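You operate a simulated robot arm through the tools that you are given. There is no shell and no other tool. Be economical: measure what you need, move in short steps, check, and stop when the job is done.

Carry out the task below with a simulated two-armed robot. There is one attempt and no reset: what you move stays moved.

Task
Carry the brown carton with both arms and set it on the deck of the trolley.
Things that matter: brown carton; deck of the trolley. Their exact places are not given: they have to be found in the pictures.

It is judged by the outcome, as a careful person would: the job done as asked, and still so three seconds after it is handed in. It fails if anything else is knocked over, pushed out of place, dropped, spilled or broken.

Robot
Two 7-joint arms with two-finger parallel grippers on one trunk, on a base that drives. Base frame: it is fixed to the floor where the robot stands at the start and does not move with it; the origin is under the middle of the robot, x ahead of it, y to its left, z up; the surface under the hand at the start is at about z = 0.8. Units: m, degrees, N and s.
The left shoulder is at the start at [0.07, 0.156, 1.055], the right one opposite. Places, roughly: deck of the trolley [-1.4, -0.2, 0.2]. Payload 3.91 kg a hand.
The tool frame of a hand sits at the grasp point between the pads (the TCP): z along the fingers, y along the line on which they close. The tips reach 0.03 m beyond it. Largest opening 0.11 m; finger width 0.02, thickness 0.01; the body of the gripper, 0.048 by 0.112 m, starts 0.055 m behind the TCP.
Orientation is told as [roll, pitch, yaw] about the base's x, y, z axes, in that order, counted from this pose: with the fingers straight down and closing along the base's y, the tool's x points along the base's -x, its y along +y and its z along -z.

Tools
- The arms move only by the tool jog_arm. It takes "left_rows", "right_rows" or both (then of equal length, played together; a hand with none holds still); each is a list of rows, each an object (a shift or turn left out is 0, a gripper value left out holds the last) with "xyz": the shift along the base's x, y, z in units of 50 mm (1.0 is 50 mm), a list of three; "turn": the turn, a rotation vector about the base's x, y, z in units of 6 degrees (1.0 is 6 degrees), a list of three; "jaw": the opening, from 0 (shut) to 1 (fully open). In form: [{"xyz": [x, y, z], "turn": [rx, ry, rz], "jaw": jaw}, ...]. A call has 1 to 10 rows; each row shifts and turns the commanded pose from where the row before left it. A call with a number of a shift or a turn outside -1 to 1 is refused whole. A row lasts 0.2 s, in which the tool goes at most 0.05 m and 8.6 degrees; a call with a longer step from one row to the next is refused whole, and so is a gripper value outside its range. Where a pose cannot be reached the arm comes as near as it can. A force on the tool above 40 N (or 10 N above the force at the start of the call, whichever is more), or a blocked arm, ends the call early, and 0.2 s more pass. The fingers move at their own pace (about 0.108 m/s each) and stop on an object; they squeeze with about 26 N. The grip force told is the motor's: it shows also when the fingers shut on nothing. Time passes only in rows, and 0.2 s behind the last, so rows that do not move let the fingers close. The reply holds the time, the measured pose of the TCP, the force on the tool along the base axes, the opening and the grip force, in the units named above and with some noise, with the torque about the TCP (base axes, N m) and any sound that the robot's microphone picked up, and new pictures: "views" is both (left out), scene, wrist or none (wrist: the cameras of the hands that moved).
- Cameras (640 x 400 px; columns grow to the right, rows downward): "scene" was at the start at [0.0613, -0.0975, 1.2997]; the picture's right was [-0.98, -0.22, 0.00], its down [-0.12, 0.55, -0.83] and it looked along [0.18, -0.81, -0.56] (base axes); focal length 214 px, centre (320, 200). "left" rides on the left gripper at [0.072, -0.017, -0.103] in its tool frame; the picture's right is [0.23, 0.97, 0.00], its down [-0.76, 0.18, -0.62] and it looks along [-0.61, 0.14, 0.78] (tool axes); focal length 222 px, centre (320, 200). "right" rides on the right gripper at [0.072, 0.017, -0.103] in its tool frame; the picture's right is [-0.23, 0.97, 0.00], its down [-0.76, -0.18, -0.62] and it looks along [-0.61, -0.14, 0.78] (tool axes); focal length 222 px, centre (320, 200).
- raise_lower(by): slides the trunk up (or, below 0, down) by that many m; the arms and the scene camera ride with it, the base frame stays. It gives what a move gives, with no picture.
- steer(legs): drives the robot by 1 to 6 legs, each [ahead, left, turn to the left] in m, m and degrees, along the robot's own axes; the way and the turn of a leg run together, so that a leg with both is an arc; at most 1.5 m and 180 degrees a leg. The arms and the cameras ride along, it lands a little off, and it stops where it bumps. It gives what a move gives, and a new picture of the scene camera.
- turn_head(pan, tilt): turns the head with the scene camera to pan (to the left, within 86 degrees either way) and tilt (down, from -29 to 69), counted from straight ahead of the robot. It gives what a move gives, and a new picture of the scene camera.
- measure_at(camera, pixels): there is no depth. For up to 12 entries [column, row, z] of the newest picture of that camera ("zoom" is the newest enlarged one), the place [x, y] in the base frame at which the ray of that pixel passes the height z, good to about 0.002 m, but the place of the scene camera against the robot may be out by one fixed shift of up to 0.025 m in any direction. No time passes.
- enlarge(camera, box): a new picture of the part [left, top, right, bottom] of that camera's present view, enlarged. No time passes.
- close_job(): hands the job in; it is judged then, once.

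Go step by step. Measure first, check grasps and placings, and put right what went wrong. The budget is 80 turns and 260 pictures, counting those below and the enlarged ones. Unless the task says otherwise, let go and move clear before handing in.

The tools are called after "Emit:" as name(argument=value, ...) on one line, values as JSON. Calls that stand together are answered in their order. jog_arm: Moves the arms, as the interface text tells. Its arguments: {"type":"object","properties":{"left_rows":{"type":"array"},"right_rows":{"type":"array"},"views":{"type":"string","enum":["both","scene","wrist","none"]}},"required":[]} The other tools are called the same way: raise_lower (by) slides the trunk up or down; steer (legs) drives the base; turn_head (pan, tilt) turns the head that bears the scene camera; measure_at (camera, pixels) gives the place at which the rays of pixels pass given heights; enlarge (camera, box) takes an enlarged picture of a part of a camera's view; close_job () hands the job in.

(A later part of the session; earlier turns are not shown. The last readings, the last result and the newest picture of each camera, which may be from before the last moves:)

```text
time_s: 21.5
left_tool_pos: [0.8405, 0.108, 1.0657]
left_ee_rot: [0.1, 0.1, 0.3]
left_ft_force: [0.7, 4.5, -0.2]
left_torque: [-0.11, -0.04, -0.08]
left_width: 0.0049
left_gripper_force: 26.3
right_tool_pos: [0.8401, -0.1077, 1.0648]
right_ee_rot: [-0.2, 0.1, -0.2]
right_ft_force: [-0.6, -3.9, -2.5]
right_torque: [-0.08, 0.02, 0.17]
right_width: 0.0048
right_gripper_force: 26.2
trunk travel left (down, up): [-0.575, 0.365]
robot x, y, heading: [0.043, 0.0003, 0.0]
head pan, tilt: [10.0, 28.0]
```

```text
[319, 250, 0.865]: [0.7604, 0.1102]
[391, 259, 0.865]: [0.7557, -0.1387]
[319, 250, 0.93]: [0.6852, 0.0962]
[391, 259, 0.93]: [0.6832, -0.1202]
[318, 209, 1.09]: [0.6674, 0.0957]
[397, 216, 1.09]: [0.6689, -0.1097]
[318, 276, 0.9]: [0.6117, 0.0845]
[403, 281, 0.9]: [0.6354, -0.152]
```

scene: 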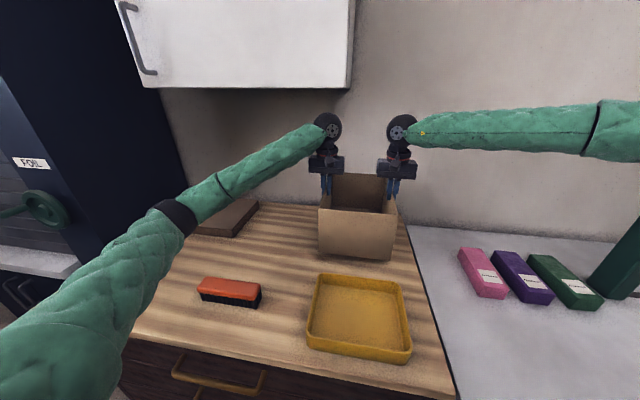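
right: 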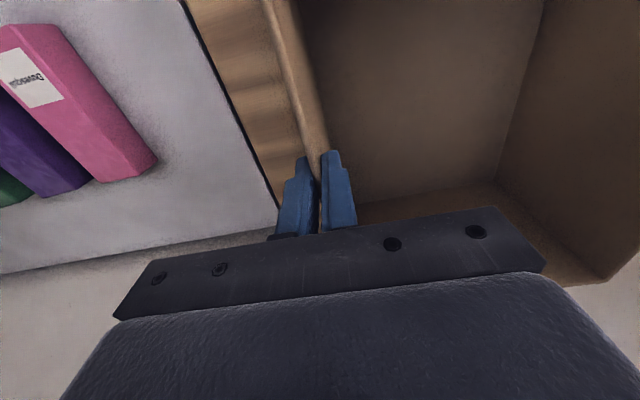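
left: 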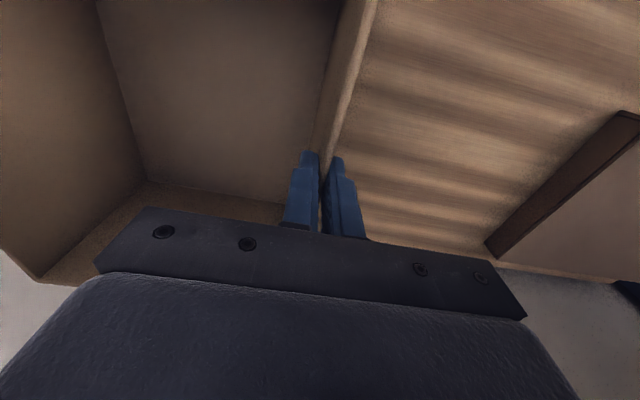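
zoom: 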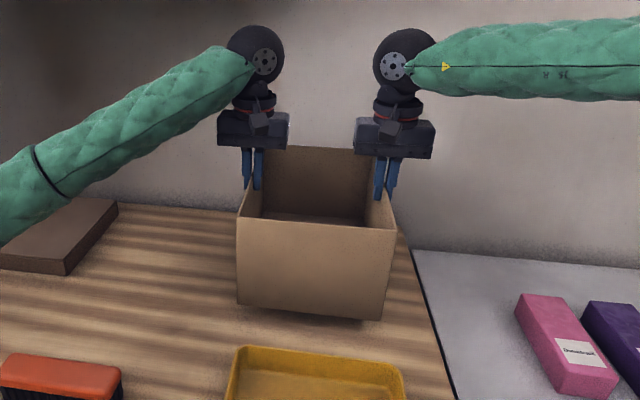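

The carton hangs level, off the table. I raise 0.02 more, then back off 0.2 m from under the cabinet over the tray.

Emit:
raise_lower(by=0.02)

Emit:
steer(legs=[[-0.2, 0, 0]])

Emit:
turn_head(pan=-86, tilt=25)

Emit:
turn_head(pan=86, tilt=25)

```text
time_s: 22.2
left_tool_pos: [0.8412, 0.1073, 1.0841]
left_ee_rot: [0.1, 0.2, 0.1]
left_ft_force: [0.7, 3.9, -0.6]
left_torque: [-0.12, 0.05, -0.07]
left_width: 0.0049
left_gripper_force: 26.3
right_tool_pos: [0.8403, -0.1071, 1.084]
right_ee_rot: [-0.1, 0.2, -0.1]
right_ft_force: [-0.2, -5.4, -1.9]
right_torque: [-0.09, -0.03, 0.15]
right_width: 0.0047
right_gripper_force: 25.8
trunk travel left (down, up): [-0.595, 0.345]
robot x, y, heading: [0.0447, 0.0005, 0.0]
head pan, tilt: [10.0, 28.0]
```

```text
time_s: 23.8
left_tool_pos: [0.6362, 0.1085, 1.0865]
left_ee_rot: [0.1, 0.1, 0.3]
left_ft_force: [-0.1, 6.6, -0.1]
left_torque: [-0.12, -0.02, -0.04]
left_width: 0.005
left_gripper_force: 26.4
right_tool_pos: [0.6386, -0.1067, 1.0847]
right_ee_rot: [-0.1, -0.1, -0.1]
right_ft_force: [-0.6, -6.7, -2.8]
right_torque: [-0.14, 0.02, 0.2]
right_width: 0.0048
right_gripper_force: 25.9
trunk travel left (down, up): [-0.595, 0.345]
robot x, y, heading: [-0.1587, -0.0022, 0.2]
head pan, tilt: [10.0, 28.0]
```

scene: 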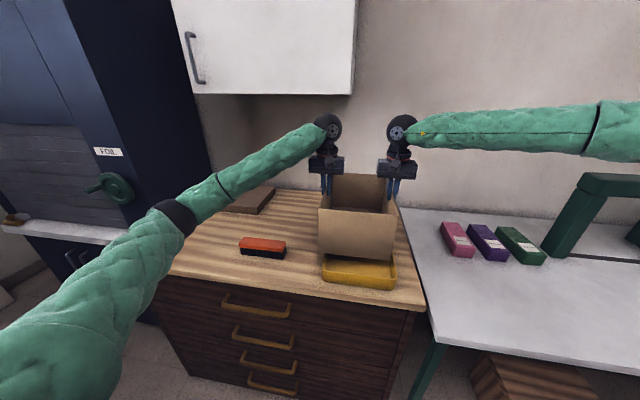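

```text
time_s: 25.5
left_tool_pos: [0.6385, 0.1085, 1.0864]
left_ee_rot: [0.1, 0.0, 0.3]
left_ft_force: [1.0, -0.3, -0.7]
left_torque: [-0.14, -0.09, -0.06]
left_width: 0.0047
left_gripper_force: 26.0
right_tool_pos: [0.6383, -0.1055, 1.0854]
right_ee_rot: [-0.1, 0.1, 0.0]
right_ft_force: [-0.4, 1.0, -1.8]
right_torque: [0.05, 0.11, 0.19]
right_width: 0.0048
right_gripper_force: 26.3
trunk travel left (down, up): [-0.595, 0.345]
robot x, y, heading: [-0.1603, 0.0003, 0.2]
head pan, tilt: [-85.9, 25.0]
```

scene: 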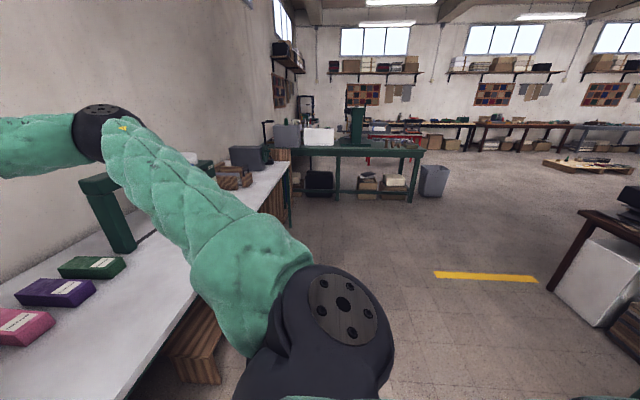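

```text
time_s: 28.1
left_tool_pos: [0.6393, 0.1086, 1.0852]
left_ee_rot: [0.1, 0.2, 0.3]
left_ft_force: [0.6, -0.9, 0.6]
left_torque: [-0.21, -0.03, -0.07]
left_width: 0.0049
left_gripper_force: 26.0
right_tool_pos: [0.6383, -0.1056, 1.0853]
right_ee_rot: [-0.1, 0.0, -0.1]
right_ft_force: [-0.5, -0.2, -2.1]
right_torque: [0.0, 0.0, 0.18]
right_width: 0.0046
right_gripper_force: 26.0
trunk travel left (down, up): [-0.595, 0.345]
robot x, y, heading: [-0.1613, 0.0005, 0.1]
head pan, tilt: [85.9, 25.0]
```

scene: 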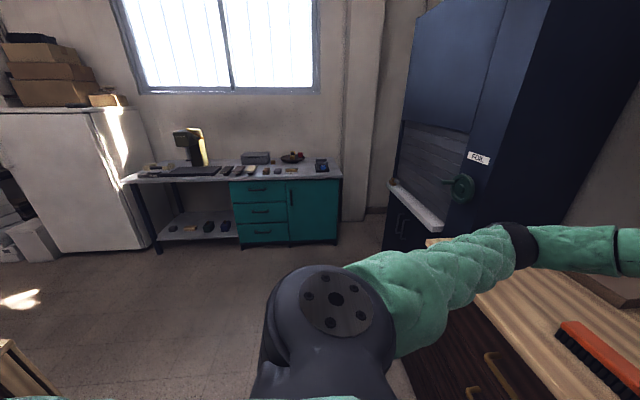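

Left view shows a wooden thing at the lower left (10,370); right view shows a dark table at (600,240). I measure them and pull the carton nearer to the body.

Emit:
measure_at(camera="scene", pixels=[[10, 342, 0.0], [10, 342, 0.4], [58, 395, 0.0], [58, 395, 0.3], [150, 255, 0.0], [390, 250, 0.0]])

Emit:
jog_arm(left_rows=[{"xyz": [-0.2, 0, 0]}, {"xyz": [-0.4, 0, 0]}, {"xyz": [-0.4, 0, 0]}, {"xyz": [-0.4, 0, 0]}, {"xyz": [-0.4, 0, 0]}, {"xyz": [-0.4, 0, 0]}, {"xyz": [-0.4, 0, 0]}, {"xyz": [-0.4, 0, 0]}, {"xyz": [-0.3, 0, 0]}, {"xyz": [-0.1, 0, 0]}], right_rows=[{"xyz": [-0.2, 0, 0]}, {"xyz": [-0.4, 0, 0]}, {"xyz": [-0.4, 0, 0]}, {"xyz": [-0.4, 0, 0]}, {"xyz": [-0.4, 0, 0]}, {"xyz": [-0.4, 0, 0]}, {"xyz": [-0.4, 0, 0]}, {"xyz": [-0.4, 0, 0]}, {"xyz": [-0.3, 0, 0]}, {"xyz": [-0.1, 0, 0]}], views="scene")

```text
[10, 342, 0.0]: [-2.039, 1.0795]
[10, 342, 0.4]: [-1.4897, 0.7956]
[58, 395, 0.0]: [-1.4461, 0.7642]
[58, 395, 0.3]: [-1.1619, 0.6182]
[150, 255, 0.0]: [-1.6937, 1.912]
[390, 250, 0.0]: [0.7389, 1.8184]
```

```text
time_s: 30.3
left_tool_pos: [0.4671, 0.109, 1.0876]
left_ee_rot: [0.1, 0.1, 0.3]
left_ft_force: [4.3, 24.1, -1.0]
left_torque: [0.14, -0.12, 0.34]
left_width: 0.0044
left_gripper_force: 25.9
right_tool_pos: [0.4687, -0.1051, 1.0854]
right_ee_rot: [-0.2, 0.1, 0.1]
right_ft_force: [-3.7, -23.3, -3.1]
right_torque: [-0.26, 0.1, 0.48]
right_width: 0.005
right_gripper_force: 26.0
trunk travel left (down, up): [-0.595, 0.345]
robot x, y, heading: [-0.1556, -0.0004, -0.0]
head pan, tilt: [85.9, 25.0]
```

scene: 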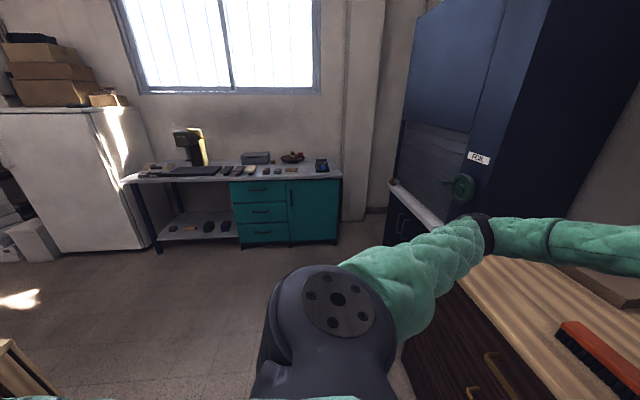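

The hands squeeze by 24 N; I ease the left by 2 mm, then back off 0.22 m more so that the carton clears the tables.

Emit:
jog_arm(left_rows=[{"xyz": [0, 0.04, 0]}, {}], views="none")

Emit:
steer(legs=[[-0.22, 0, 0]])

Emit:
turn_head(pan=-86, tilt=40)

```text
time_s: 30.9
left_tool_pos: [0.4667, 0.1101, 1.0861]
left_ee_rot: [0.0, 0.1, 0.2]
left_ft_force: [3.3, -5.7, -1.7]
left_torque: [-0.15, -0.37, 0.4]
left_width: 0.0047
left_gripper_force: 25.8
right_tool_pos: [0.4691, -0.1041, 1.0861]
right_ee_rot: [0.0, 0.1, 0.1]
right_ft_force: [-3.1, 4.5, -1.8]
right_torque: [-0.09, 0.4, 0.45]
right_width: 0.0048
right_gripper_force: 25.7
trunk travel left (down, up): [-0.595, 0.345]
robot x, y, heading: [-0.1585, -0.0031, -0.1]
head pan, tilt: [85.9, 25.0]
```

```text
time_s: 32.8
left_tool_pos: [0.2463, 0.1122, 1.0869]
left_ee_rot: [0.0, 0.1, 0.4]
left_ft_force: [2.7, -3.0, 0.7]
left_torque: [-0.16, 0.56, 0.15]
left_width: 0.0048
left_gripper_force: 26.4
right_tool_pos: [0.2493, -0.1041, 1.0852]
right_ee_rot: [0.0, 0.1, 0.2]
right_ft_force: [-1.9, 2.9, -2.4]
right_torque: [-0.12, -0.61, 0.26]
right_width: 0.0048
right_gripper_force: 26.0
trunk travel left (down, up): [-0.595, 0.345]
robot x, y, heading: [-0.3759, -0.0045, 0.5]
head pan, tilt: [85.9, 25.0]
stopped in leg 1: the force on the tool passed its limit at 41 N (the readings are from after the stop); the commanded pose is now the measured one
```

scene: 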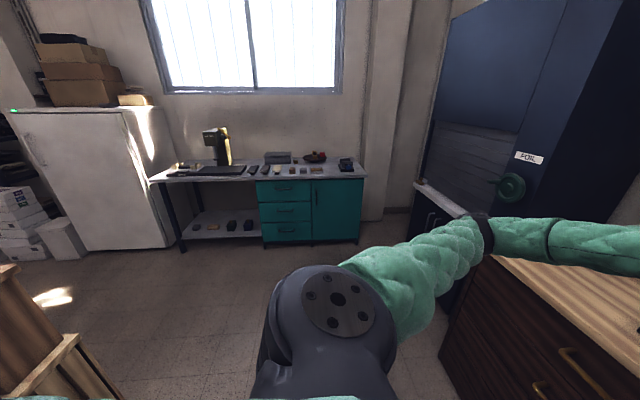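

```text
time_s: 35.4
left_tool_pos: [0.2481, 0.112, 1.0871]
left_ee_rot: [0.1, 0.1, 0.3]
left_ft_force: [2.9, -3.8, 0.1]
left_torque: [-0.18, 0.01, 0.26]
left_width: 0.005
left_gripper_force: 25.2
right_tool_pos: [0.2495, -0.1023, 1.0853]
right_ee_rot: [0.0, 0.1, 0.3]
right_ft_force: [-3.5, 4.1, -3.0]
right_torque: [-0.13, -0.02, 0.37]
right_width: 0.0049
right_gripper_force: 26.2
trunk travel left (down, up): [-0.595, 0.345]
robot x, y, heading: [-0.3747, -0.0056, 0.2]
head pan, tilt: [-85.9, 40.0]
```

scene: 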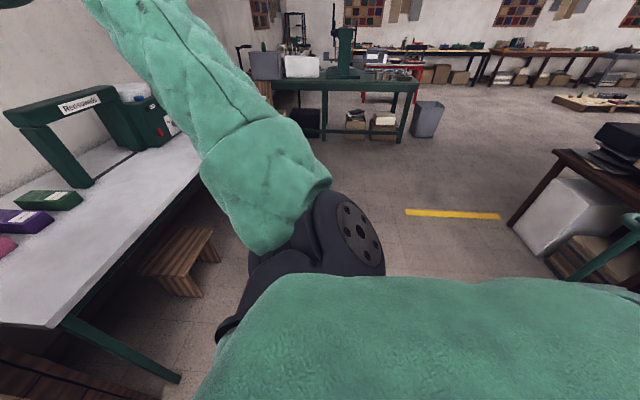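

Rear left there is a wooden stack (50,340 in the earlier view); rear right a dark table and a teal bar (610,250). I measure, then turn right by 50° to see more.

Emit:
measure_at(camera="scene", pixels=[[512, 222, 0.0], [556, 152, 0.75], [570, 282, 0.0], [630, 220, 0.9], [630, 220, 0.5], [570, 275, 0.2], [638, 285, 0.2]])

Emit:
steer(legs=[[0, 0, -50]])

```text
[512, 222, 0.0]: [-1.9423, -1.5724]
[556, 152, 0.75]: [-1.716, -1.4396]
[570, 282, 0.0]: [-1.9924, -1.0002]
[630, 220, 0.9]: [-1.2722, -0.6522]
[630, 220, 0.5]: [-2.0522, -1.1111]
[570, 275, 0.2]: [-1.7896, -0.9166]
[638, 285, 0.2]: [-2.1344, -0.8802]
```

```text
time_s: 38.0
left_tool_pos: [0.1077, -0.4131, 1.0858]
left_ee_rot: [0.0, 0.1, -50.2]
left_ft_force: [-2.5, -6.0, 1.1]
left_torque: [-0.1, 0.12, 0.24]
left_width: 0.0048
left_gripper_force: 25.8
right_tool_pos: [-0.0569, -0.5506, 1.0852]
right_ee_rot: [0.0, -0.1, -50.3]
right_ft_force: [1.1, 4.8, -3.4]
right_torque: [-0.06, 0.08, 0.41]
right_width: 0.0046
right_gripper_force: 26.1
trunk travel left (down, up): [-0.595, 0.345]
robot x, y, heading: [-0.3793, -0.0025, -50.0]
head pan, tilt: [-85.9, 40.0]
```

scene: 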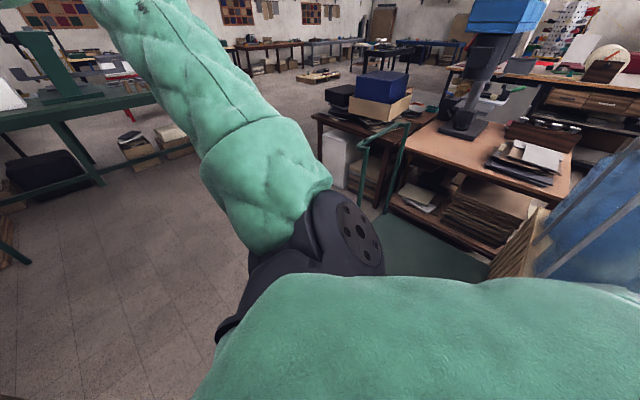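

I now see the trolley: green handle at (385,160), grey-green deck at (430,250), workbench behind. I turn 60° more.

Emit:
measure_at(camera="scene", pixels=[[360, 150, 0.9], [408, 123, 0.9], [360, 207, 0.2], [387, 210, 0.2], [400, 220, 0.2], [487, 262, 0.2], [487, 277, 0.2], [408, 123, 0.7]])

Emit:
steer(legs=[[0, 0, -60]])

Emit:
turn_head(pan=-60, tilt=40)

```text
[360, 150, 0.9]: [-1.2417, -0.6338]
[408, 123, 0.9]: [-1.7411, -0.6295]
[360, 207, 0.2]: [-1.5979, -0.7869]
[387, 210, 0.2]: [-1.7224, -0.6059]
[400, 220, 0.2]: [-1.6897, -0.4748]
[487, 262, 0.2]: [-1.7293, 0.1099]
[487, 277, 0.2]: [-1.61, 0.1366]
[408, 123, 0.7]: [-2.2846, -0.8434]
```

```text
time_s: 41.1
left_tool_pos: [-0.4896, -0.6271, 1.0857]
left_ee_rot: [0.0, 0.1, -110.1]
left_ft_force: [-4.7, -1.3, 0.4]
left_torque: [0.17, 0.13, 0.25]
left_width: 0.0048
left_gripper_force: 25.6
right_tool_pos: [-0.6921, -0.5537, 1.0862]
right_ee_rot: [0.0, 0.1, -110.2]
right_ft_force: [4.5, 1.0, -2.7]
right_torque: [-0.07, 0.13, 0.39]
right_width: 0.0048
right_gripper_force: 25.2
trunk travel left (down, up): [-0.595, 0.345]
robot x, y, heading: [-0.3794, -0.0029, -110.1]
head pan, tilt: [-85.9, 40.0]
```

scene: 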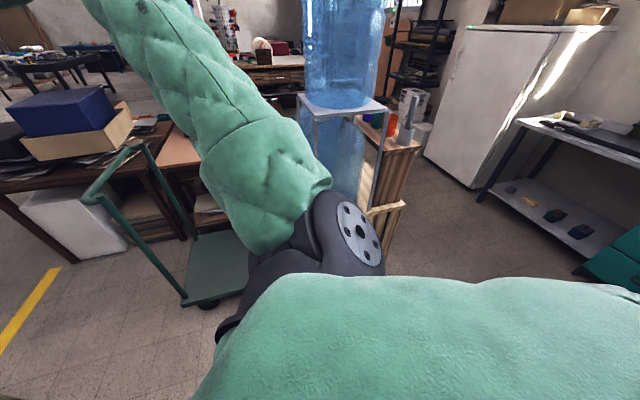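

```text
time_s: 42.0
left_tool_pos: [-0.4896, -0.6277, 1.0862]
left_ee_rot: [0.0, 0.1, -110.2]
left_ft_force: [-4.4, -0.9, 0.2]
left_torque: [-0.22, 0.21, 0.17]
left_width: 0.0047
left_gripper_force: 26.2
right_tool_pos: [-0.6918, -0.5544, 1.0862]
right_ee_rot: [0.1, 0.1, -110.3]
right_ft_force: [4.4, 1.3, -2.4]
right_torque: [0.31, -0.04, 0.29]
right_width: 0.0046
right_gripper_force: 26.0
trunk travel left (down, up): [-0.595, 0.345]
robot x, y, heading: [-0.3799, -0.0051, -110.5]
head pan, tilt: [-60.0, 40.0]
```

scene: 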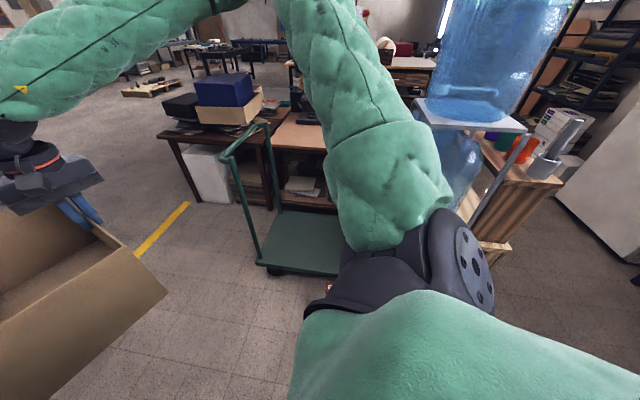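

The trolley stands with the handle at its −y end, deck at (300,240), water jugs and a wood crate at its +y end. I measure these points.

Emit:
measure_at(camera="scene", pixels=[[257, 265, 0.2], [282, 211, 0.2], [337, 276, 0.2], [221, 158, 0.9], [267, 126, 0.9], [415, 102, 1.0], [470, 215, 0.0], [527, 128, 1.0], [510, 245, 0.2], [510, 245, 0.0], [270, 272, 0.0], [480, 245, 0.5]])

Emit:
steer(legs=[[0, 0, -35]])

Emit:
turn_head(pan=-40, tilt=45)

```text
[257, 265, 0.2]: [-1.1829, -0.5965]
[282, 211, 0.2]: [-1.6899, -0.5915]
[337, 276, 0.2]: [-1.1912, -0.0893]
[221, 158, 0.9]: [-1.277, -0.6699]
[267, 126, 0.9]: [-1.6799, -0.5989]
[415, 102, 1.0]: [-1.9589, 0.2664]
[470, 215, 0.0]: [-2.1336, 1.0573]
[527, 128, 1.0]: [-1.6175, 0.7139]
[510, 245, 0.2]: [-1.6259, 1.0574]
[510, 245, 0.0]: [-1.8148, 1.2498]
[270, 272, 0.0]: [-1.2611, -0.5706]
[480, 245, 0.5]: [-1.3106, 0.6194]
```

```text
time_s: 44.0
left_tool_pos: [-0.8287, -0.4495, 1.0861]
left_ee_rot: [-0.1, 0.0, -145.3]
left_ft_force: [-4.2, 1.0, -0.7]
left_torque: [0.17, 0.03, 0.23]
left_width: 0.0048
left_gripper_force: 25.7
right_tool_pos: [-0.9509, -0.2731, 1.0857]
right_ee_rot: [0.1, 0.1, -145.3]
right_ft_force: [4.3, -0.7, -2.9]
right_torque: [0.0, 0.09, 0.38]
right_width: 0.0049
right_gripper_force: 26.4
trunk travel left (down, up): [-0.595, 0.345]
robot x, y, heading: [-0.3782, -0.0014, -145.3]
head pan, tilt: [-60.0, 40.0]
```

scene: 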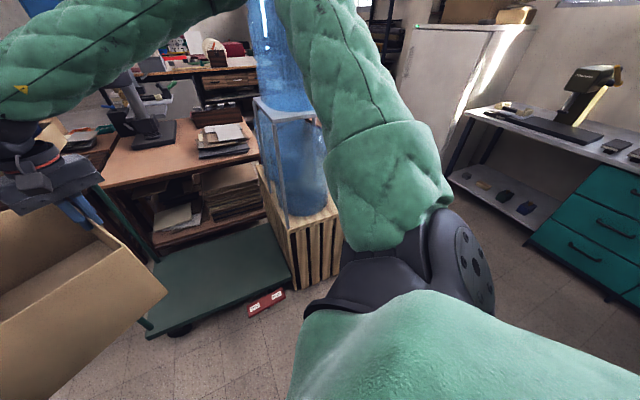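

```text
time_s: 44.9
left_tool_pos: [-0.8262, -0.4496, 1.0851]
left_ee_rot: [0.0, 0.1, -145.2]
left_ft_force: [-3.5, 1.7, -1.0]
left_torque: [-0.03, 0.21, 0.17]
left_width: 0.0049
left_gripper_force: 26.2
right_tool_pos: [-0.9507, -0.2731, 1.0858]
right_ee_rot: [0.1, 0.2, -145.4]
right_ft_force: [4.4, -1.1, -2.0]
right_torque: [0.19, -0.17, 0.27]
right_width: 0.0049
right_gripper_force: 25.6
trunk travel left (down, up): [-0.595, 0.345]
robot x, y, heading: [-0.3767, -0.0036, -145.2]
head pan, tilt: [-40.0, 45.0]
```

scene: 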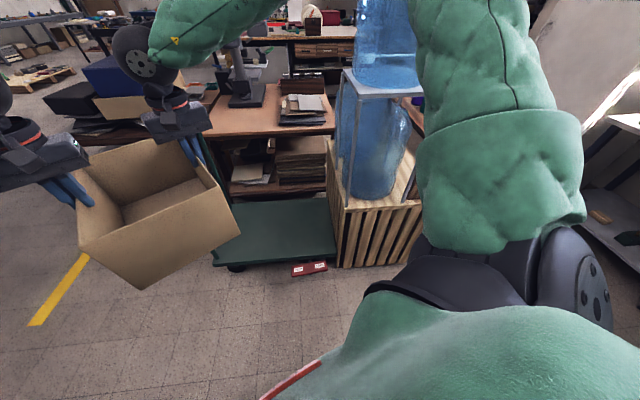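

The deck shows from (213,264) to (338,258), with a jug rack on a crate right beside its +y end and a small red box on the floor (310,268). I measure them.

Emit:
enlarge(camera="scene", box=[180, 60, 440, 290])

Emit:
measure_at(camera="scene", pixels=[[213, 264, 0.2], [336, 259, 0.2], [327, 199, 0.2], [310, 270, 0.0], [293, 277, 0.0], [327, 269, 0.0], [340, 267, 0.0], [343, 70, 1.2], [345, 205, 0.55], [405, 265, 0.0], [336, 128, 0.75], [335, 165, 0.5]])

```text
1.74 times, centred on (310, 175) of scene
```

zoom: 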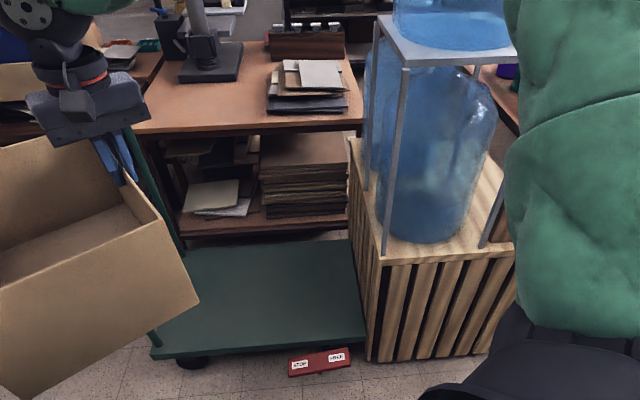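

```text
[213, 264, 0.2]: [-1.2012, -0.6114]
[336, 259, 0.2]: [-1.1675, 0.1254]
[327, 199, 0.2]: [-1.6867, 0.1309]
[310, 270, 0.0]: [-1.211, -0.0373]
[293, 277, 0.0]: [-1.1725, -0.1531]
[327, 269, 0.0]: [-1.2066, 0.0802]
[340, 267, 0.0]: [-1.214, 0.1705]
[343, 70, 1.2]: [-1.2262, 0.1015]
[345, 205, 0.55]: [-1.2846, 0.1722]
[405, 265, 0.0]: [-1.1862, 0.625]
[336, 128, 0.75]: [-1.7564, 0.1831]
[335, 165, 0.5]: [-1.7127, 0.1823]
```

Deck: x −1.19…−1.69, y −0.61…+0.13 (z≈0.2). I'll set the carton at about (−1.37, −0.23), facing heading 180; first strafe to y≈−0.23 and finish the turn.

Emit:
steer(legs=[[0.107, 0.206, 0], [0, 0, -34.8]])

Emit:
turn_head(pan=0, tilt=40)

```text
time_s: 48.3
left_tool_pos: [-0.9717, -0.3507, 1.0867]
left_ee_rot: [0.1, 0.1, -179.6]
left_ft_force: [-2.7, 3.8, -0.2]
left_torque: [0.14, -0.04, 0.2]
left_width: 0.0045
left_gripper_force: 25.9
right_tool_pos: [-0.9736, -0.136, 1.0859]
right_ee_rot: [0.1, 0.1, -179.7]
right_ft_force: [2.4, -2.6, -2.5]
right_torque: [0.08, 0.05, 0.32]
right_width: 0.0046
right_gripper_force: 26.0
trunk travel left (down, up): [-0.595, 0.345]
robot x, y, heading: [-0.3468, -0.2353, -179.5]
head pan, tilt: [-40.0, 45.0]
```

scene: 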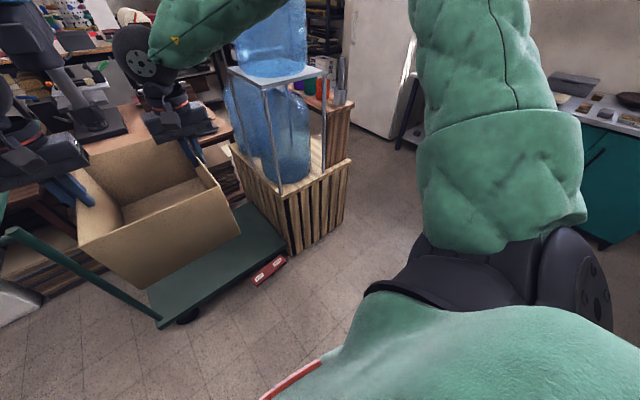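

```text
time_s: 49.4
left_tool_pos: [-0.9718, -0.3507, 1.0853]
left_ee_rot: [0.2, 0.1, -179.5]
left_ft_force: [-1.7, 3.3, -1.6]
left_torque: [0.13, 0.32, 0.17]
left_width: 0.0048
left_gripper_force: 26.2
right_tool_pos: [-0.9744, -0.1359, 1.0852]
right_ee_rot: [0.0, 0.0, -179.6]
right_ft_force: [2.1, -2.3, -1.3]
right_torque: [0.05, -0.38, 0.29]
right_width: 0.0049
right_gripper_force: 26.7
trunk travel left (down, up): [-0.595, 0.345]
robot x, y, heading: [-0.3459, -0.2341, -179.7]
head pan, tilt: [0.0, 40.0]
```

scene: 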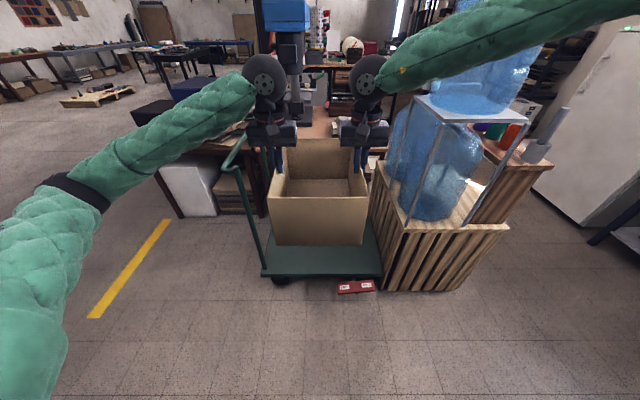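

The way is clear: carton in line with the deck between handle post (250,220) and crate (385,240). I extend the arms by 0.17 m forward (base −x) in gentle steps.

Emit:
jog_arm(left_rows=[{"xyz": [-0.2, 0, 0]}, {"xyz": [-0.4, 0, 0]}, {"xyz": [-0.4, 0, 0]}, {"xyz": [-0.4, 0, 0]}, {"xyz": [-0.4, 0, 0]}, {"xyz": [-0.4, 0, 0]}, {"xyz": [-0.4, 0, 0]}, {"xyz": [-0.4, 0, 0]}, {"xyz": [-0.2, 0, 0]}, {}], right_rows=[{"xyz": [-0.2, 0, 0]}, {"xyz": [-0.4, 0, 0]}, {"xyz": [-0.4, 0, 0]}, {"xyz": [-0.4, 0, 0]}, {"xyz": [-0.4, 0, 0]}, {"xyz": [-0.4, 0, 0]}, {"xyz": [-0.4, 0, 0]}, {"xyz": [-0.4, 0, 0]}, {"xyz": [-0.2, 0, 0]}, {}], views="scene")

Emit:
measure_at(camera="scene", pixels=[[262, 274, 0.2], [382, 275, 0.2], [223, 168, 0.9], [245, 138, 0.9], [416, 100, 1.2], [375, 165, 0.55], [408, 218, 0.55], [335, 290, 0.0]])

```text
time_s: 51.6
left_tool_pos: [-1.1327, -0.3515, 1.0859]
left_ee_rot: [-0.1, 0.0, -179.5]
left_ft_force: [-1.8, -16.4, -0.2]
left_torque: [-0.06, 0.08, 0.11]
left_width: 0.0047
left_gripper_force: 26.1
right_tool_pos: [-1.1345, -0.1371, 1.0847]
right_ee_rot: [0.1, 0.1, -179.8]
right_ft_force: [1.8, 16.7, -1.0]
right_torque: [0.19, -0.08, 0.3]
right_width: 0.0047
right_gripper_force: 26.4
trunk travel left (down, up): [-0.595, 0.345]
robot x, y, heading: [-0.3486, -0.2397, -179.4]
head pan, tilt: [0.0, 40.0]
```

scene: 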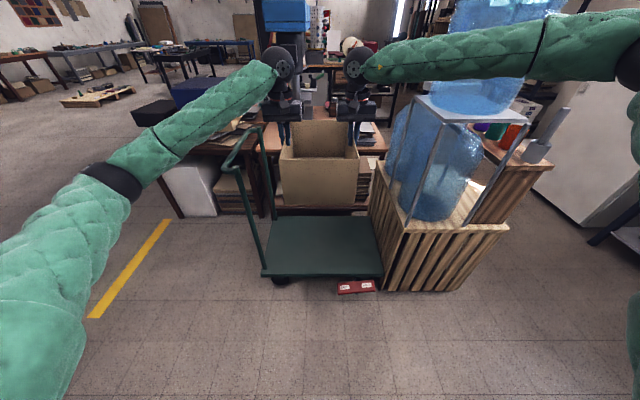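

```text
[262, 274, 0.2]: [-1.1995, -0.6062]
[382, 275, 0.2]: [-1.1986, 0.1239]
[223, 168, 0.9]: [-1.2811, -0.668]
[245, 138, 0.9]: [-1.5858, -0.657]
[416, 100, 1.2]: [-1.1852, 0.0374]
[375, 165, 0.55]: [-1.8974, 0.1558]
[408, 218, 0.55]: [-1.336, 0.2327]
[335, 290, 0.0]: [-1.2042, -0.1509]
```

The deck lies clear ahead (near edge x≈−1.20, y −0.61…+0.12). I drive 0.275 m forward so that the carton comes over it at x≈−1.41.

Emit:
steer(legs=[[0.275, 0, 0]])

```text
time_s: 53.7
left_tool_pos: [-1.3956, -0.3577, 1.089]
left_ee_rot: [-0.1, 0.0, -179.5]
left_ft_force: [2.2, -2.6, -2.1]
left_torque: [-0.05, 0.18, -0.19]
left_width: 0.0047
left_gripper_force: 26.2
right_tool_pos: [-1.3985, -0.1439, 1.088]
right_ee_rot: [-0.3, -0.1, -179.5]
right_ft_force: [-1.5, 2.0, -0.7]
right_torque: [-0.14, -0.16, -0.11]
right_width: 0.005
right_gripper_force: 25.3
trunk travel left (down, up): [-0.595, 0.345]
robot x, y, heading: [-0.6181, -0.2397, -179.7]
head pan, tilt: [0.0, 40.0]
stopped in leg 1: the robot was blocked; the commanded pose is now the measured one
```

scene: 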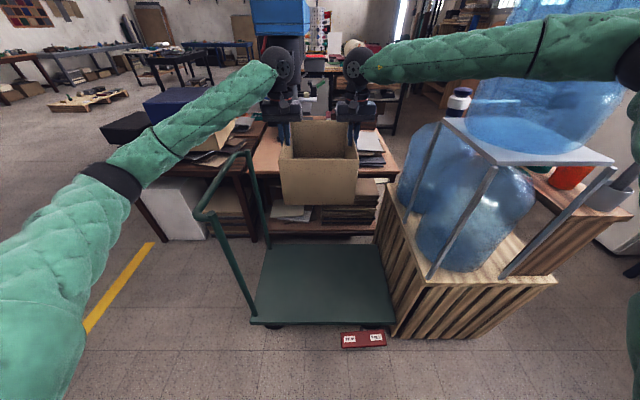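

The base reports being blocked at the very end; the right forearm may be near the upper water jug (550,100). I look there before lowering.

Emit:
turn_head(pan=-45, tilt=20)

```text
time_s: 54.8
left_tool_pos: [-1.3958, -0.3576, 1.0884]
left_ee_rot: [-0.1, -0.2, -179.4]
left_ft_force: [1.7, -3.7, -2.3]
left_torque: [-0.09, -0.22, -0.11]
left_width: 0.0048
left_gripper_force: 26.3
right_tool_pos: [-1.3972, -0.1434, 1.0903]
right_ee_rot: [-0.2, -0.2, -179.5]
right_ft_force: [0.1, 2.8, 0.1]
right_torque: [-0.19, 0.22, -0.02]
right_width: 0.0046
right_gripper_force: 26.3
trunk travel left (down, up): [-0.595, 0.345]
robot x, y, heading: [-0.6167, -0.2387, -179.8]
head pan, tilt: [-45.0, 20.0]
```

scene: 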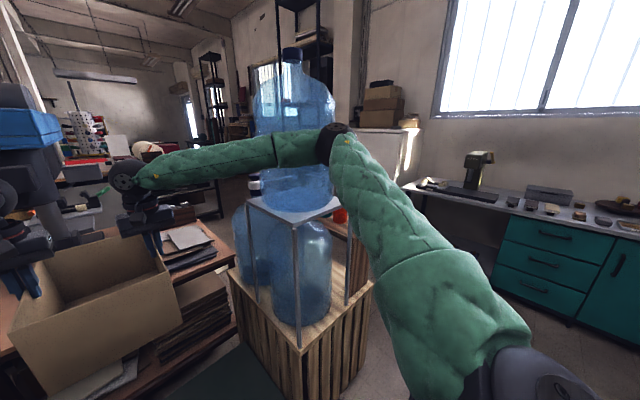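

The elbow seems about 0.25 m clear of the rack. A machine with a blue head stands on the bench behind the hands (left edge, (20,130)); I check that one.

Emit:
turn_head(pan=5, tilt=15)

Emit:
enlarge(camera="scene", box=[200, 50, 480, 290])

```text
time_s: 56.0
left_tool_pos: [-1.3973, -0.358, 1.0896]
left_ee_rot: [-0.1, -0.1, -179.6]
left_ft_force: [1.0, -3.3, -2.8]
left_torque: [-0.07, 0.01, -0.14]
left_width: 0.0049
left_gripper_force: 25.7
right_tool_pos: [-1.3972, -0.1426, 1.0877]
right_ee_rot: [-0.2, -0.2, -179.5]
right_ft_force: [-1.1, 3.8, 0.1]
right_torque: [-0.19, -0.01, -0.05]
right_width: 0.0049
right_gripper_force: 25.8
trunk travel left (down, up): [-0.595, 0.345]
robot x, y, heading: [-0.6122, -0.239, -179.7]
head pan, tilt: [5.0, 15.0]
```

scene: 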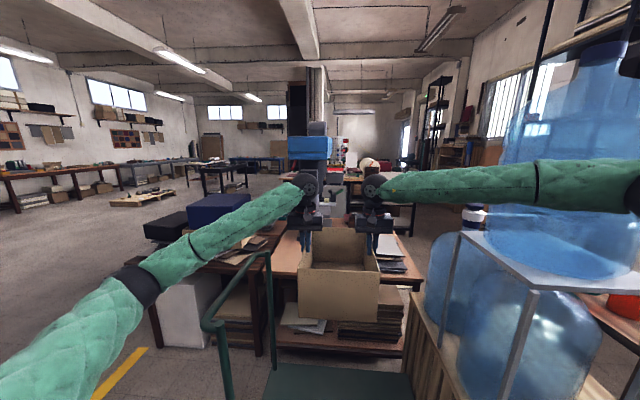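

```text
1.67 times, centred on (340, 170) of scene
```

zoom: 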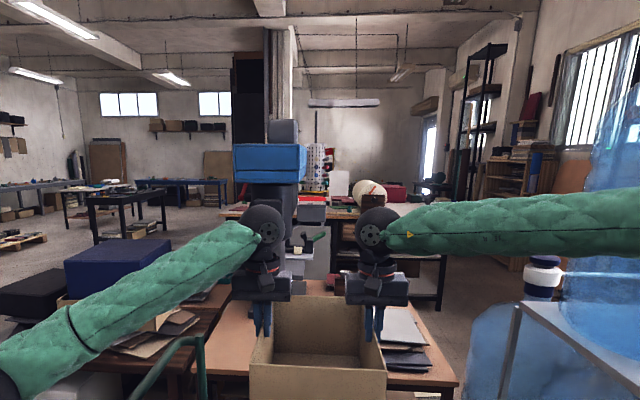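

The upper jug (560,170) is very near the right elbow (635,195), so it probably touched. I back straight off 0.12 m and inspect.

Emit:
steer(legs=[[-0.12, 0, 0]])

Emit:
turn_head(pan=-40, tilt=25)

```text
time_s: 57.2
left_tool_pos: [-1.2777, -0.3545, 1.0874]
left_ee_rot: [0.1, 0.1, -179.4]
left_ft_force: [0.6, -0.2, -3.0]
left_torque: [-0.06, 0.06, -0.08]
left_width: 0.0049
left_gripper_force: 25.7
right_tool_pos: [-1.2788, -0.1393, 1.0854]
right_ee_rot: [0.0, 0.1, -179.7]
right_ft_force: [0.1, 0.4, 0.5]
right_torque: [-0.21, -0.07, -0.04]
right_width: 0.0048
right_gripper_force: 25.7
trunk travel left (down, up): [-0.595, 0.345]
robot x, y, heading: [-0.4983, -0.2368, -179.6]
head pan, tilt: [5.0, 15.0]
```

scene: 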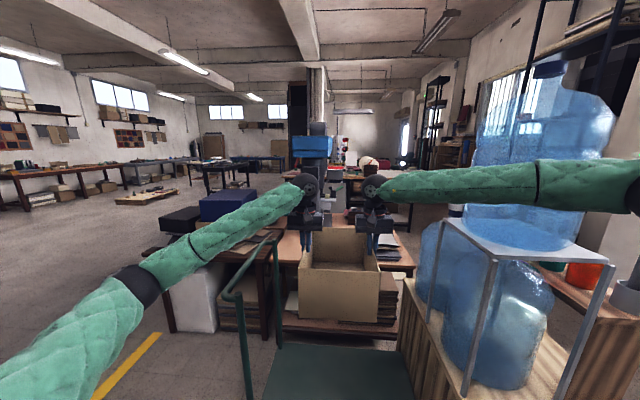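

```text
time_s: 58.4
left_tool_pos: [-1.2785, -0.3545, 1.086]
left_ee_rot: [0.0, 0.1, -179.5]
left_ft_force: [-0.3, 1.1, -1.7]
left_torque: [-0.03, -0.05, -0.09]
left_width: 0.0048
left_gripper_force: 25.6
right_tool_pos: [-1.2798, -0.1388, 1.0851]
right_ee_rot: [-0.1, 0.2, -179.6]
right_ft_force: [0.0, -0.4, 0.6]
right_torque: [-0.25, 0.07, 0.01]
right_width: 0.0047
right_gripper_force: 26.0
trunk travel left (down, up): [-0.595, 0.345]
robot x, y, heading: [-0.4943, -0.2372, -179.7]
head pan, tilt: [-40.0, 25.0]
```

scene: 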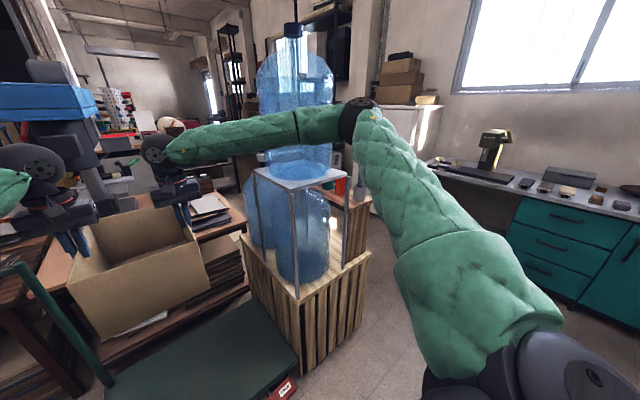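

The jugs still stand upright and in place. I measure the rack and jugs exactly.

Emit:
measure_at(camera="scene", pixels=[[302, 372, 0.0], [362, 325, 0.0], [298, 298, 0.45], [298, 298, 0.55], [292, 188, 1.0], [292, 188, 0.9], [345, 175, 0.95], [257, 170, 0.95], [327, 165, 0.97], [266, 170, 0.97], [337, 95, 1.25], [257, 95, 1.25]])

Emit:
enlarge(camera="scene", box=[220, 0, 400, 200])

```text
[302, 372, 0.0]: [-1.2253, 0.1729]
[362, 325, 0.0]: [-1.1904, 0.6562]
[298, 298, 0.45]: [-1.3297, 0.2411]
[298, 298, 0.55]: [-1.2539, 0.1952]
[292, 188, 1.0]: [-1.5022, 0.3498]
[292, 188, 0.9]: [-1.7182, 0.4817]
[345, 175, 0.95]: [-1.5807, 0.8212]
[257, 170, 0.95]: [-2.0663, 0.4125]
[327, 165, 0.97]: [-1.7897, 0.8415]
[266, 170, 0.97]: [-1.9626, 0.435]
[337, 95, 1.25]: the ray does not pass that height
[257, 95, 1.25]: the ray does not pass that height
```

```text
2.00 times, centred on (310, 100) of scene
```

zoom: 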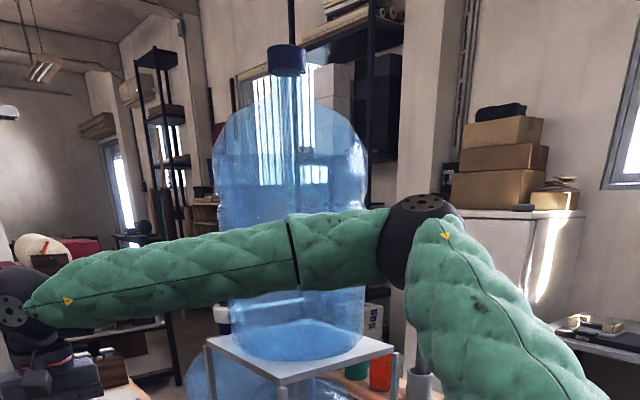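

The right elbow sticks out about 0.55 m to the side and touched the jug front; arms must hang in a narrower posture. I back off 0.25 m, then lower the carton with the arms (trunk kept high), which should straighten them and draw the elbows in.

Emit:
steer(legs=[[-0.25, 0, 0]])

Emit:
jog_arm(left_rows=[{"xyz": [0.2, 0, -0.3]}, {"xyz": [0.2, 0, -0.6]}, {"xyz": [0.2, 0, -0.6]}, {"xyz": [0.2, 0, -0.6]}, {"xyz": [0.2, 0, -0.6]}, {"xyz": [0.2, 0, -0.6]}, {"xyz": [0.2, 0, -0.6]}, {"xyz": [0.2, 0, -0.6]}, {"xyz": [0, 0, -0.3]}, {}], right_rows=[{"xyz": [0.2, 0, -0.3]}, {"xyz": [0.2, 0, -0.6]}, {"xyz": [0.2, 0, -0.6]}, {"xyz": [0.2, 0, -0.6]}, {"xyz": [0.2, 0, -0.6]}, {"xyz": [0.2, 0, -0.6]}, {"xyz": [0.2, 0, -0.6]}, {"xyz": [0.2, 0, -0.6]}, {"xyz": [0, 0, -0.3]}, {}], views="none")

Emit:
turn_head(pan=0, tilt=40)

```text
time_s: 60.2
left_tool_pos: [-1.0257, -0.3536, 1.0864]
left_ee_rot: [0.0, 0.1, -179.4]
left_ft_force: [-0.3, -0.2, -1.7]
left_torque: [-0.06, 0.0, -0.07]
left_width: 0.0047
left_gripper_force: 26.0
right_tool_pos: [-1.0277, -0.1375, 1.0857]
right_ee_rot: [-0.1, 0.1, -179.5]
right_ft_force: [0.2, -0.9, 1.4]
right_torque: [-0.24, 0.02, -0.02]
right_width: 0.0045
right_gripper_force: 26.2
trunk travel left (down, up): [-0.595, 0.345]
robot x, y, heading: [-0.2365, -0.2339, -179.6]
head pan, tilt: [-40.0, 25.0]
```

scene: 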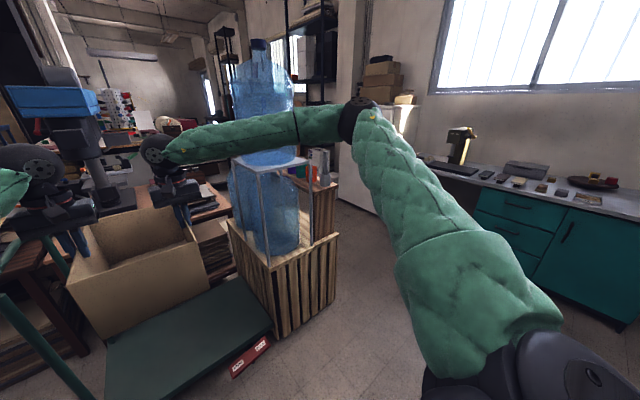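

```text
time_s: 61.7
left_tool_pos: [-0.9601, -0.3473, 0.909]
left_ee_rot: [-0.5, 0.0, -179.9]
left_ft_force: [4.6, 2.2, 4.9]
left_torque: [0.65, -0.4, -0.46]
left_width: 0.0052
left_gripper_force: 26.0
right_tool_pos: [-0.9581, -0.1326, 0.9121]
right_ee_rot: [0.2, 0.1, -179.5]
right_ft_force: [-4.7, -2.7, -8.2]
right_torque: [0.65, 0.4, -0.52]
right_width: 0.0052
right_gripper_force: 25.6
right hand out of reach, approached as far as the arm can: row 6, 7
trunk travel left (down, up): [-0.595, 0.345]
robot x, y, heading: [-0.2375, -0.2352, -179.3]
head pan, tilt: [-40.0, 25.0]
stopped in row 7 (right hand): the force on the tool passed its limit at 48 N (the readings are from after the stop); the commanded pose is now the measured one
```

```text
time_s: 62.8
left_tool_pos: [-0.9614, -0.3466, 0.9084]
left_ee_rot: [-0.4, 0.0, -179.8]
left_ft_force: [5.0, 4.9, 5.8]
left_torque: [0.76, -0.05, -0.41]
left_width: 0.0056
left_gripper_force: 25.6
right_tool_pos: [-0.9582, -0.1332, 0.9123]
right_ee_rot: [0.2, 0.0, -179.3]
right_ft_force: [-4.5, -7.0, -7.8]
right_torque: [0.59, 0.03, -0.47]
right_width: 0.0057
right_gripper_force: 25.9
trunk travel left (down, up): [-0.595, 0.345]
robot x, y, heading: [-0.2394, -0.2354, -179.7]
head pan, tilt: [0.0, 40.0]
```

scene: 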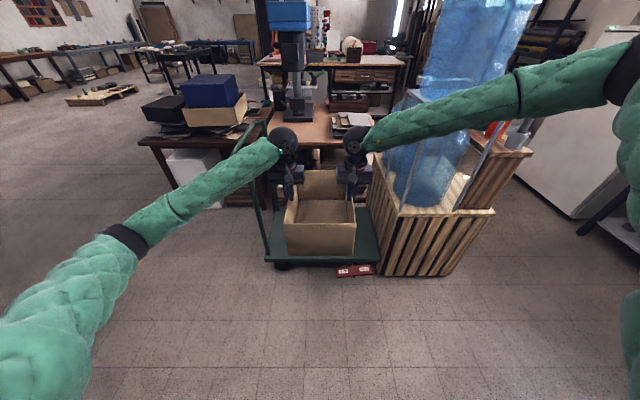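

At the hands' present posture the elbows stick out 0.55 m, but full trunk travel alone brings the carton down to z≈0.19. I'll set it with x≈−1.245, centre well over the deck's near edge, so forearms stay clear of post and crate, then push it further on. First I level the hands.

Emit:
jog_arm(left_rows=[{"xyz": [0, 0, 0.06]}, {}], views="wrist")

Emit:
steer(legs=[[0.285, -0.045, 0]])

```text
time_s: 63.4
left_tool_pos: [-0.9608, -0.3475, 0.9108]
left_ee_rot: [-0.3, 0.1, -179.8]
left_ft_force: [5.2, 10.1, 2.3]
left_torque: [0.34, -0.08, -0.53]
left_width: 0.0049
left_gripper_force: 26.3
right_tool_pos: [-0.9578, -0.1324, 0.9117]
right_ee_rot: [0.3, 0.0, -179.3]
right_ft_force: [-4.9, -10.2, -5.3]
right_torque: [0.54, 0.12, -0.53]
right_width: 0.0052
right_gripper_force: 26.1
trunk travel left (down, up): [-0.595, 0.345]
robot x, y, heading: [-0.2428, -0.2381, -179.5]
head pan, tilt: [0.0, 40.0]
```

left: 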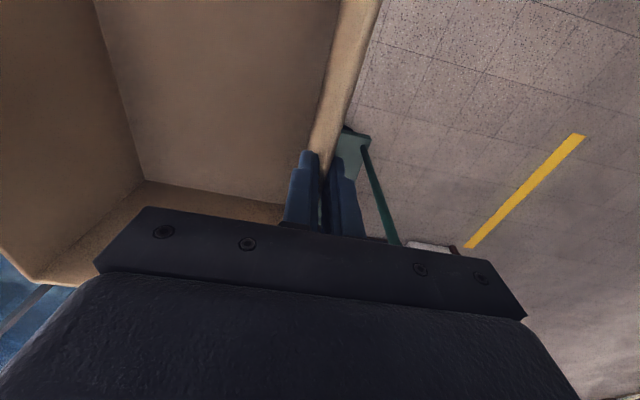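

```text
time_s: 65.4
left_tool_pos: [-1.244, -0.301, 0.9105]
left_ee_rot: [-0.4, 0.1, 179.9]
left_ft_force: [5.2, 18.5, 2.1]
left_torque: [0.41, -0.11, -0.53]
left_width: 0.0048
left_gripper_force: 25.7
right_tool_pos: [-1.2395, -0.0853, 0.9113]
right_ee_rot: [0.4, 0.1, -179.5]
right_ft_force: [-5.7, -17.7, -5.7]
right_torque: [0.35, 0.03, -0.55]
right_width: 0.0052
right_gripper_force: 26.0
trunk travel left (down, up): [-0.595, 0.345]
robot x, y, heading: [-0.523, -0.1898, -179.8]
head pan, tilt: [0.0, 40.0]
```

scene: 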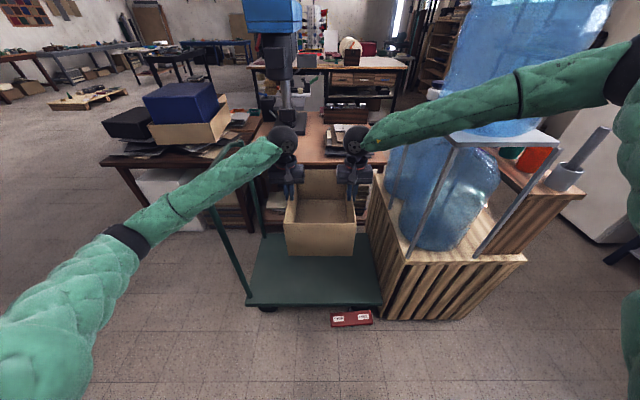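

I ease the lateral pull by 1.5 mm and take wrist views to measure the deck corner accurately.

Emit:
jog_arm(left_rows=[{"xyz": [0, 0.03, 0]}], right_rows=[{}], views="wrist")

Emit:
measure_at(camera="scene", pixels=[[246, 304, 0.2], [382, 305, 0.2], [213, 205, 0.9], [379, 320, 0.0], [408, 263, 0.57], [372, 317, 0.05]])

```text
time_s: 65.8
left_tool_pos: [-1.2426, -0.2988, 0.91]
left_ee_rot: [-0.3, 0.1, 180.0]
left_ft_force: [5.1, -5.9, 2.2]
left_torque: [0.1, -0.28, -0.54]
left_width: 0.005
left_gripper_force: 26.1
right_tool_pos: [-1.2386, -0.0846, 0.9116]
right_ee_rot: [0.3, 0.0, -179.7]
right_ft_force: [-5.3, 6.6, -4.2]
right_torque: [0.56, 0.29, -0.52]
right_width: 0.0052
right_gripper_force: 26.0
trunk travel left (down, up): [-0.595, 0.345]
robot x, y, heading: [-0.5215, -0.1951, -179.8]
head pan, tilt: [0.0, 40.0]
```

right: 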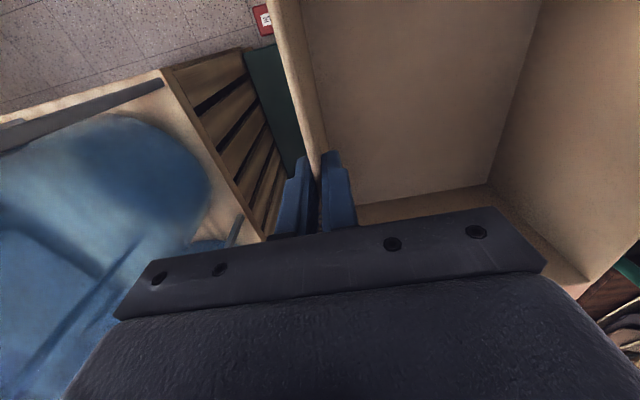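
left: 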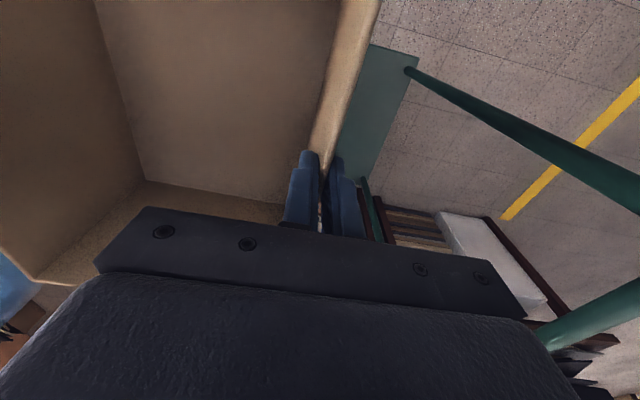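

```text
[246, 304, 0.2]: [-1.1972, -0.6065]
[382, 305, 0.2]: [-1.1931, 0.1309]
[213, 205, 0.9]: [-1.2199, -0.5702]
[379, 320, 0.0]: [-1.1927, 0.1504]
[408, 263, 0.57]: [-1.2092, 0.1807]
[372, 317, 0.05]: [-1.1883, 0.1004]
```

Emit:
measure_at(camera="left", pixels=[[371, 45, 0.2], [419, 60, 0.2], [410, 70, 0.2], [366, 182, 0.2], [371, 45, 0.17], [371, 45, 0.23]])

Emit:
measure_at(camera="right", pixels=[[247, 50, 0.2], [275, 45, 0.2], [300, 155, 0.2], [243, 48, 0.0], [162, 70, 0.57], [265, 235, 0.57], [262, 20, 0.0]])

Emit:
enlarge(camera="right", box=[100, 0, 340, 240])

```text
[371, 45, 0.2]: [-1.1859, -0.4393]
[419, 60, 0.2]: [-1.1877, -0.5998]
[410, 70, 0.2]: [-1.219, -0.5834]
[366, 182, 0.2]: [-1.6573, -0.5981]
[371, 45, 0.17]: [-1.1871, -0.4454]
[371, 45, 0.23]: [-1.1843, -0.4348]
```

```text
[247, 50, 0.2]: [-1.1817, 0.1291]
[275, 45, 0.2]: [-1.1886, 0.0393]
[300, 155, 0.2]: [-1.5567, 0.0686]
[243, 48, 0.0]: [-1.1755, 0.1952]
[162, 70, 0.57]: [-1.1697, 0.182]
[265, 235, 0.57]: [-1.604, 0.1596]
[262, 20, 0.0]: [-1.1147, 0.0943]
```

```text
1.67 times, centred on (220, 120) of right
```

zoom: 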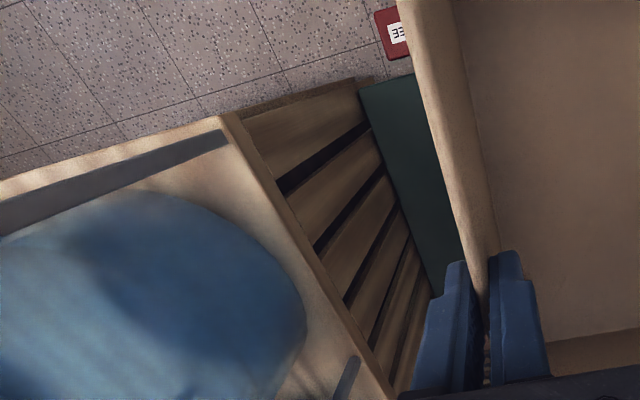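

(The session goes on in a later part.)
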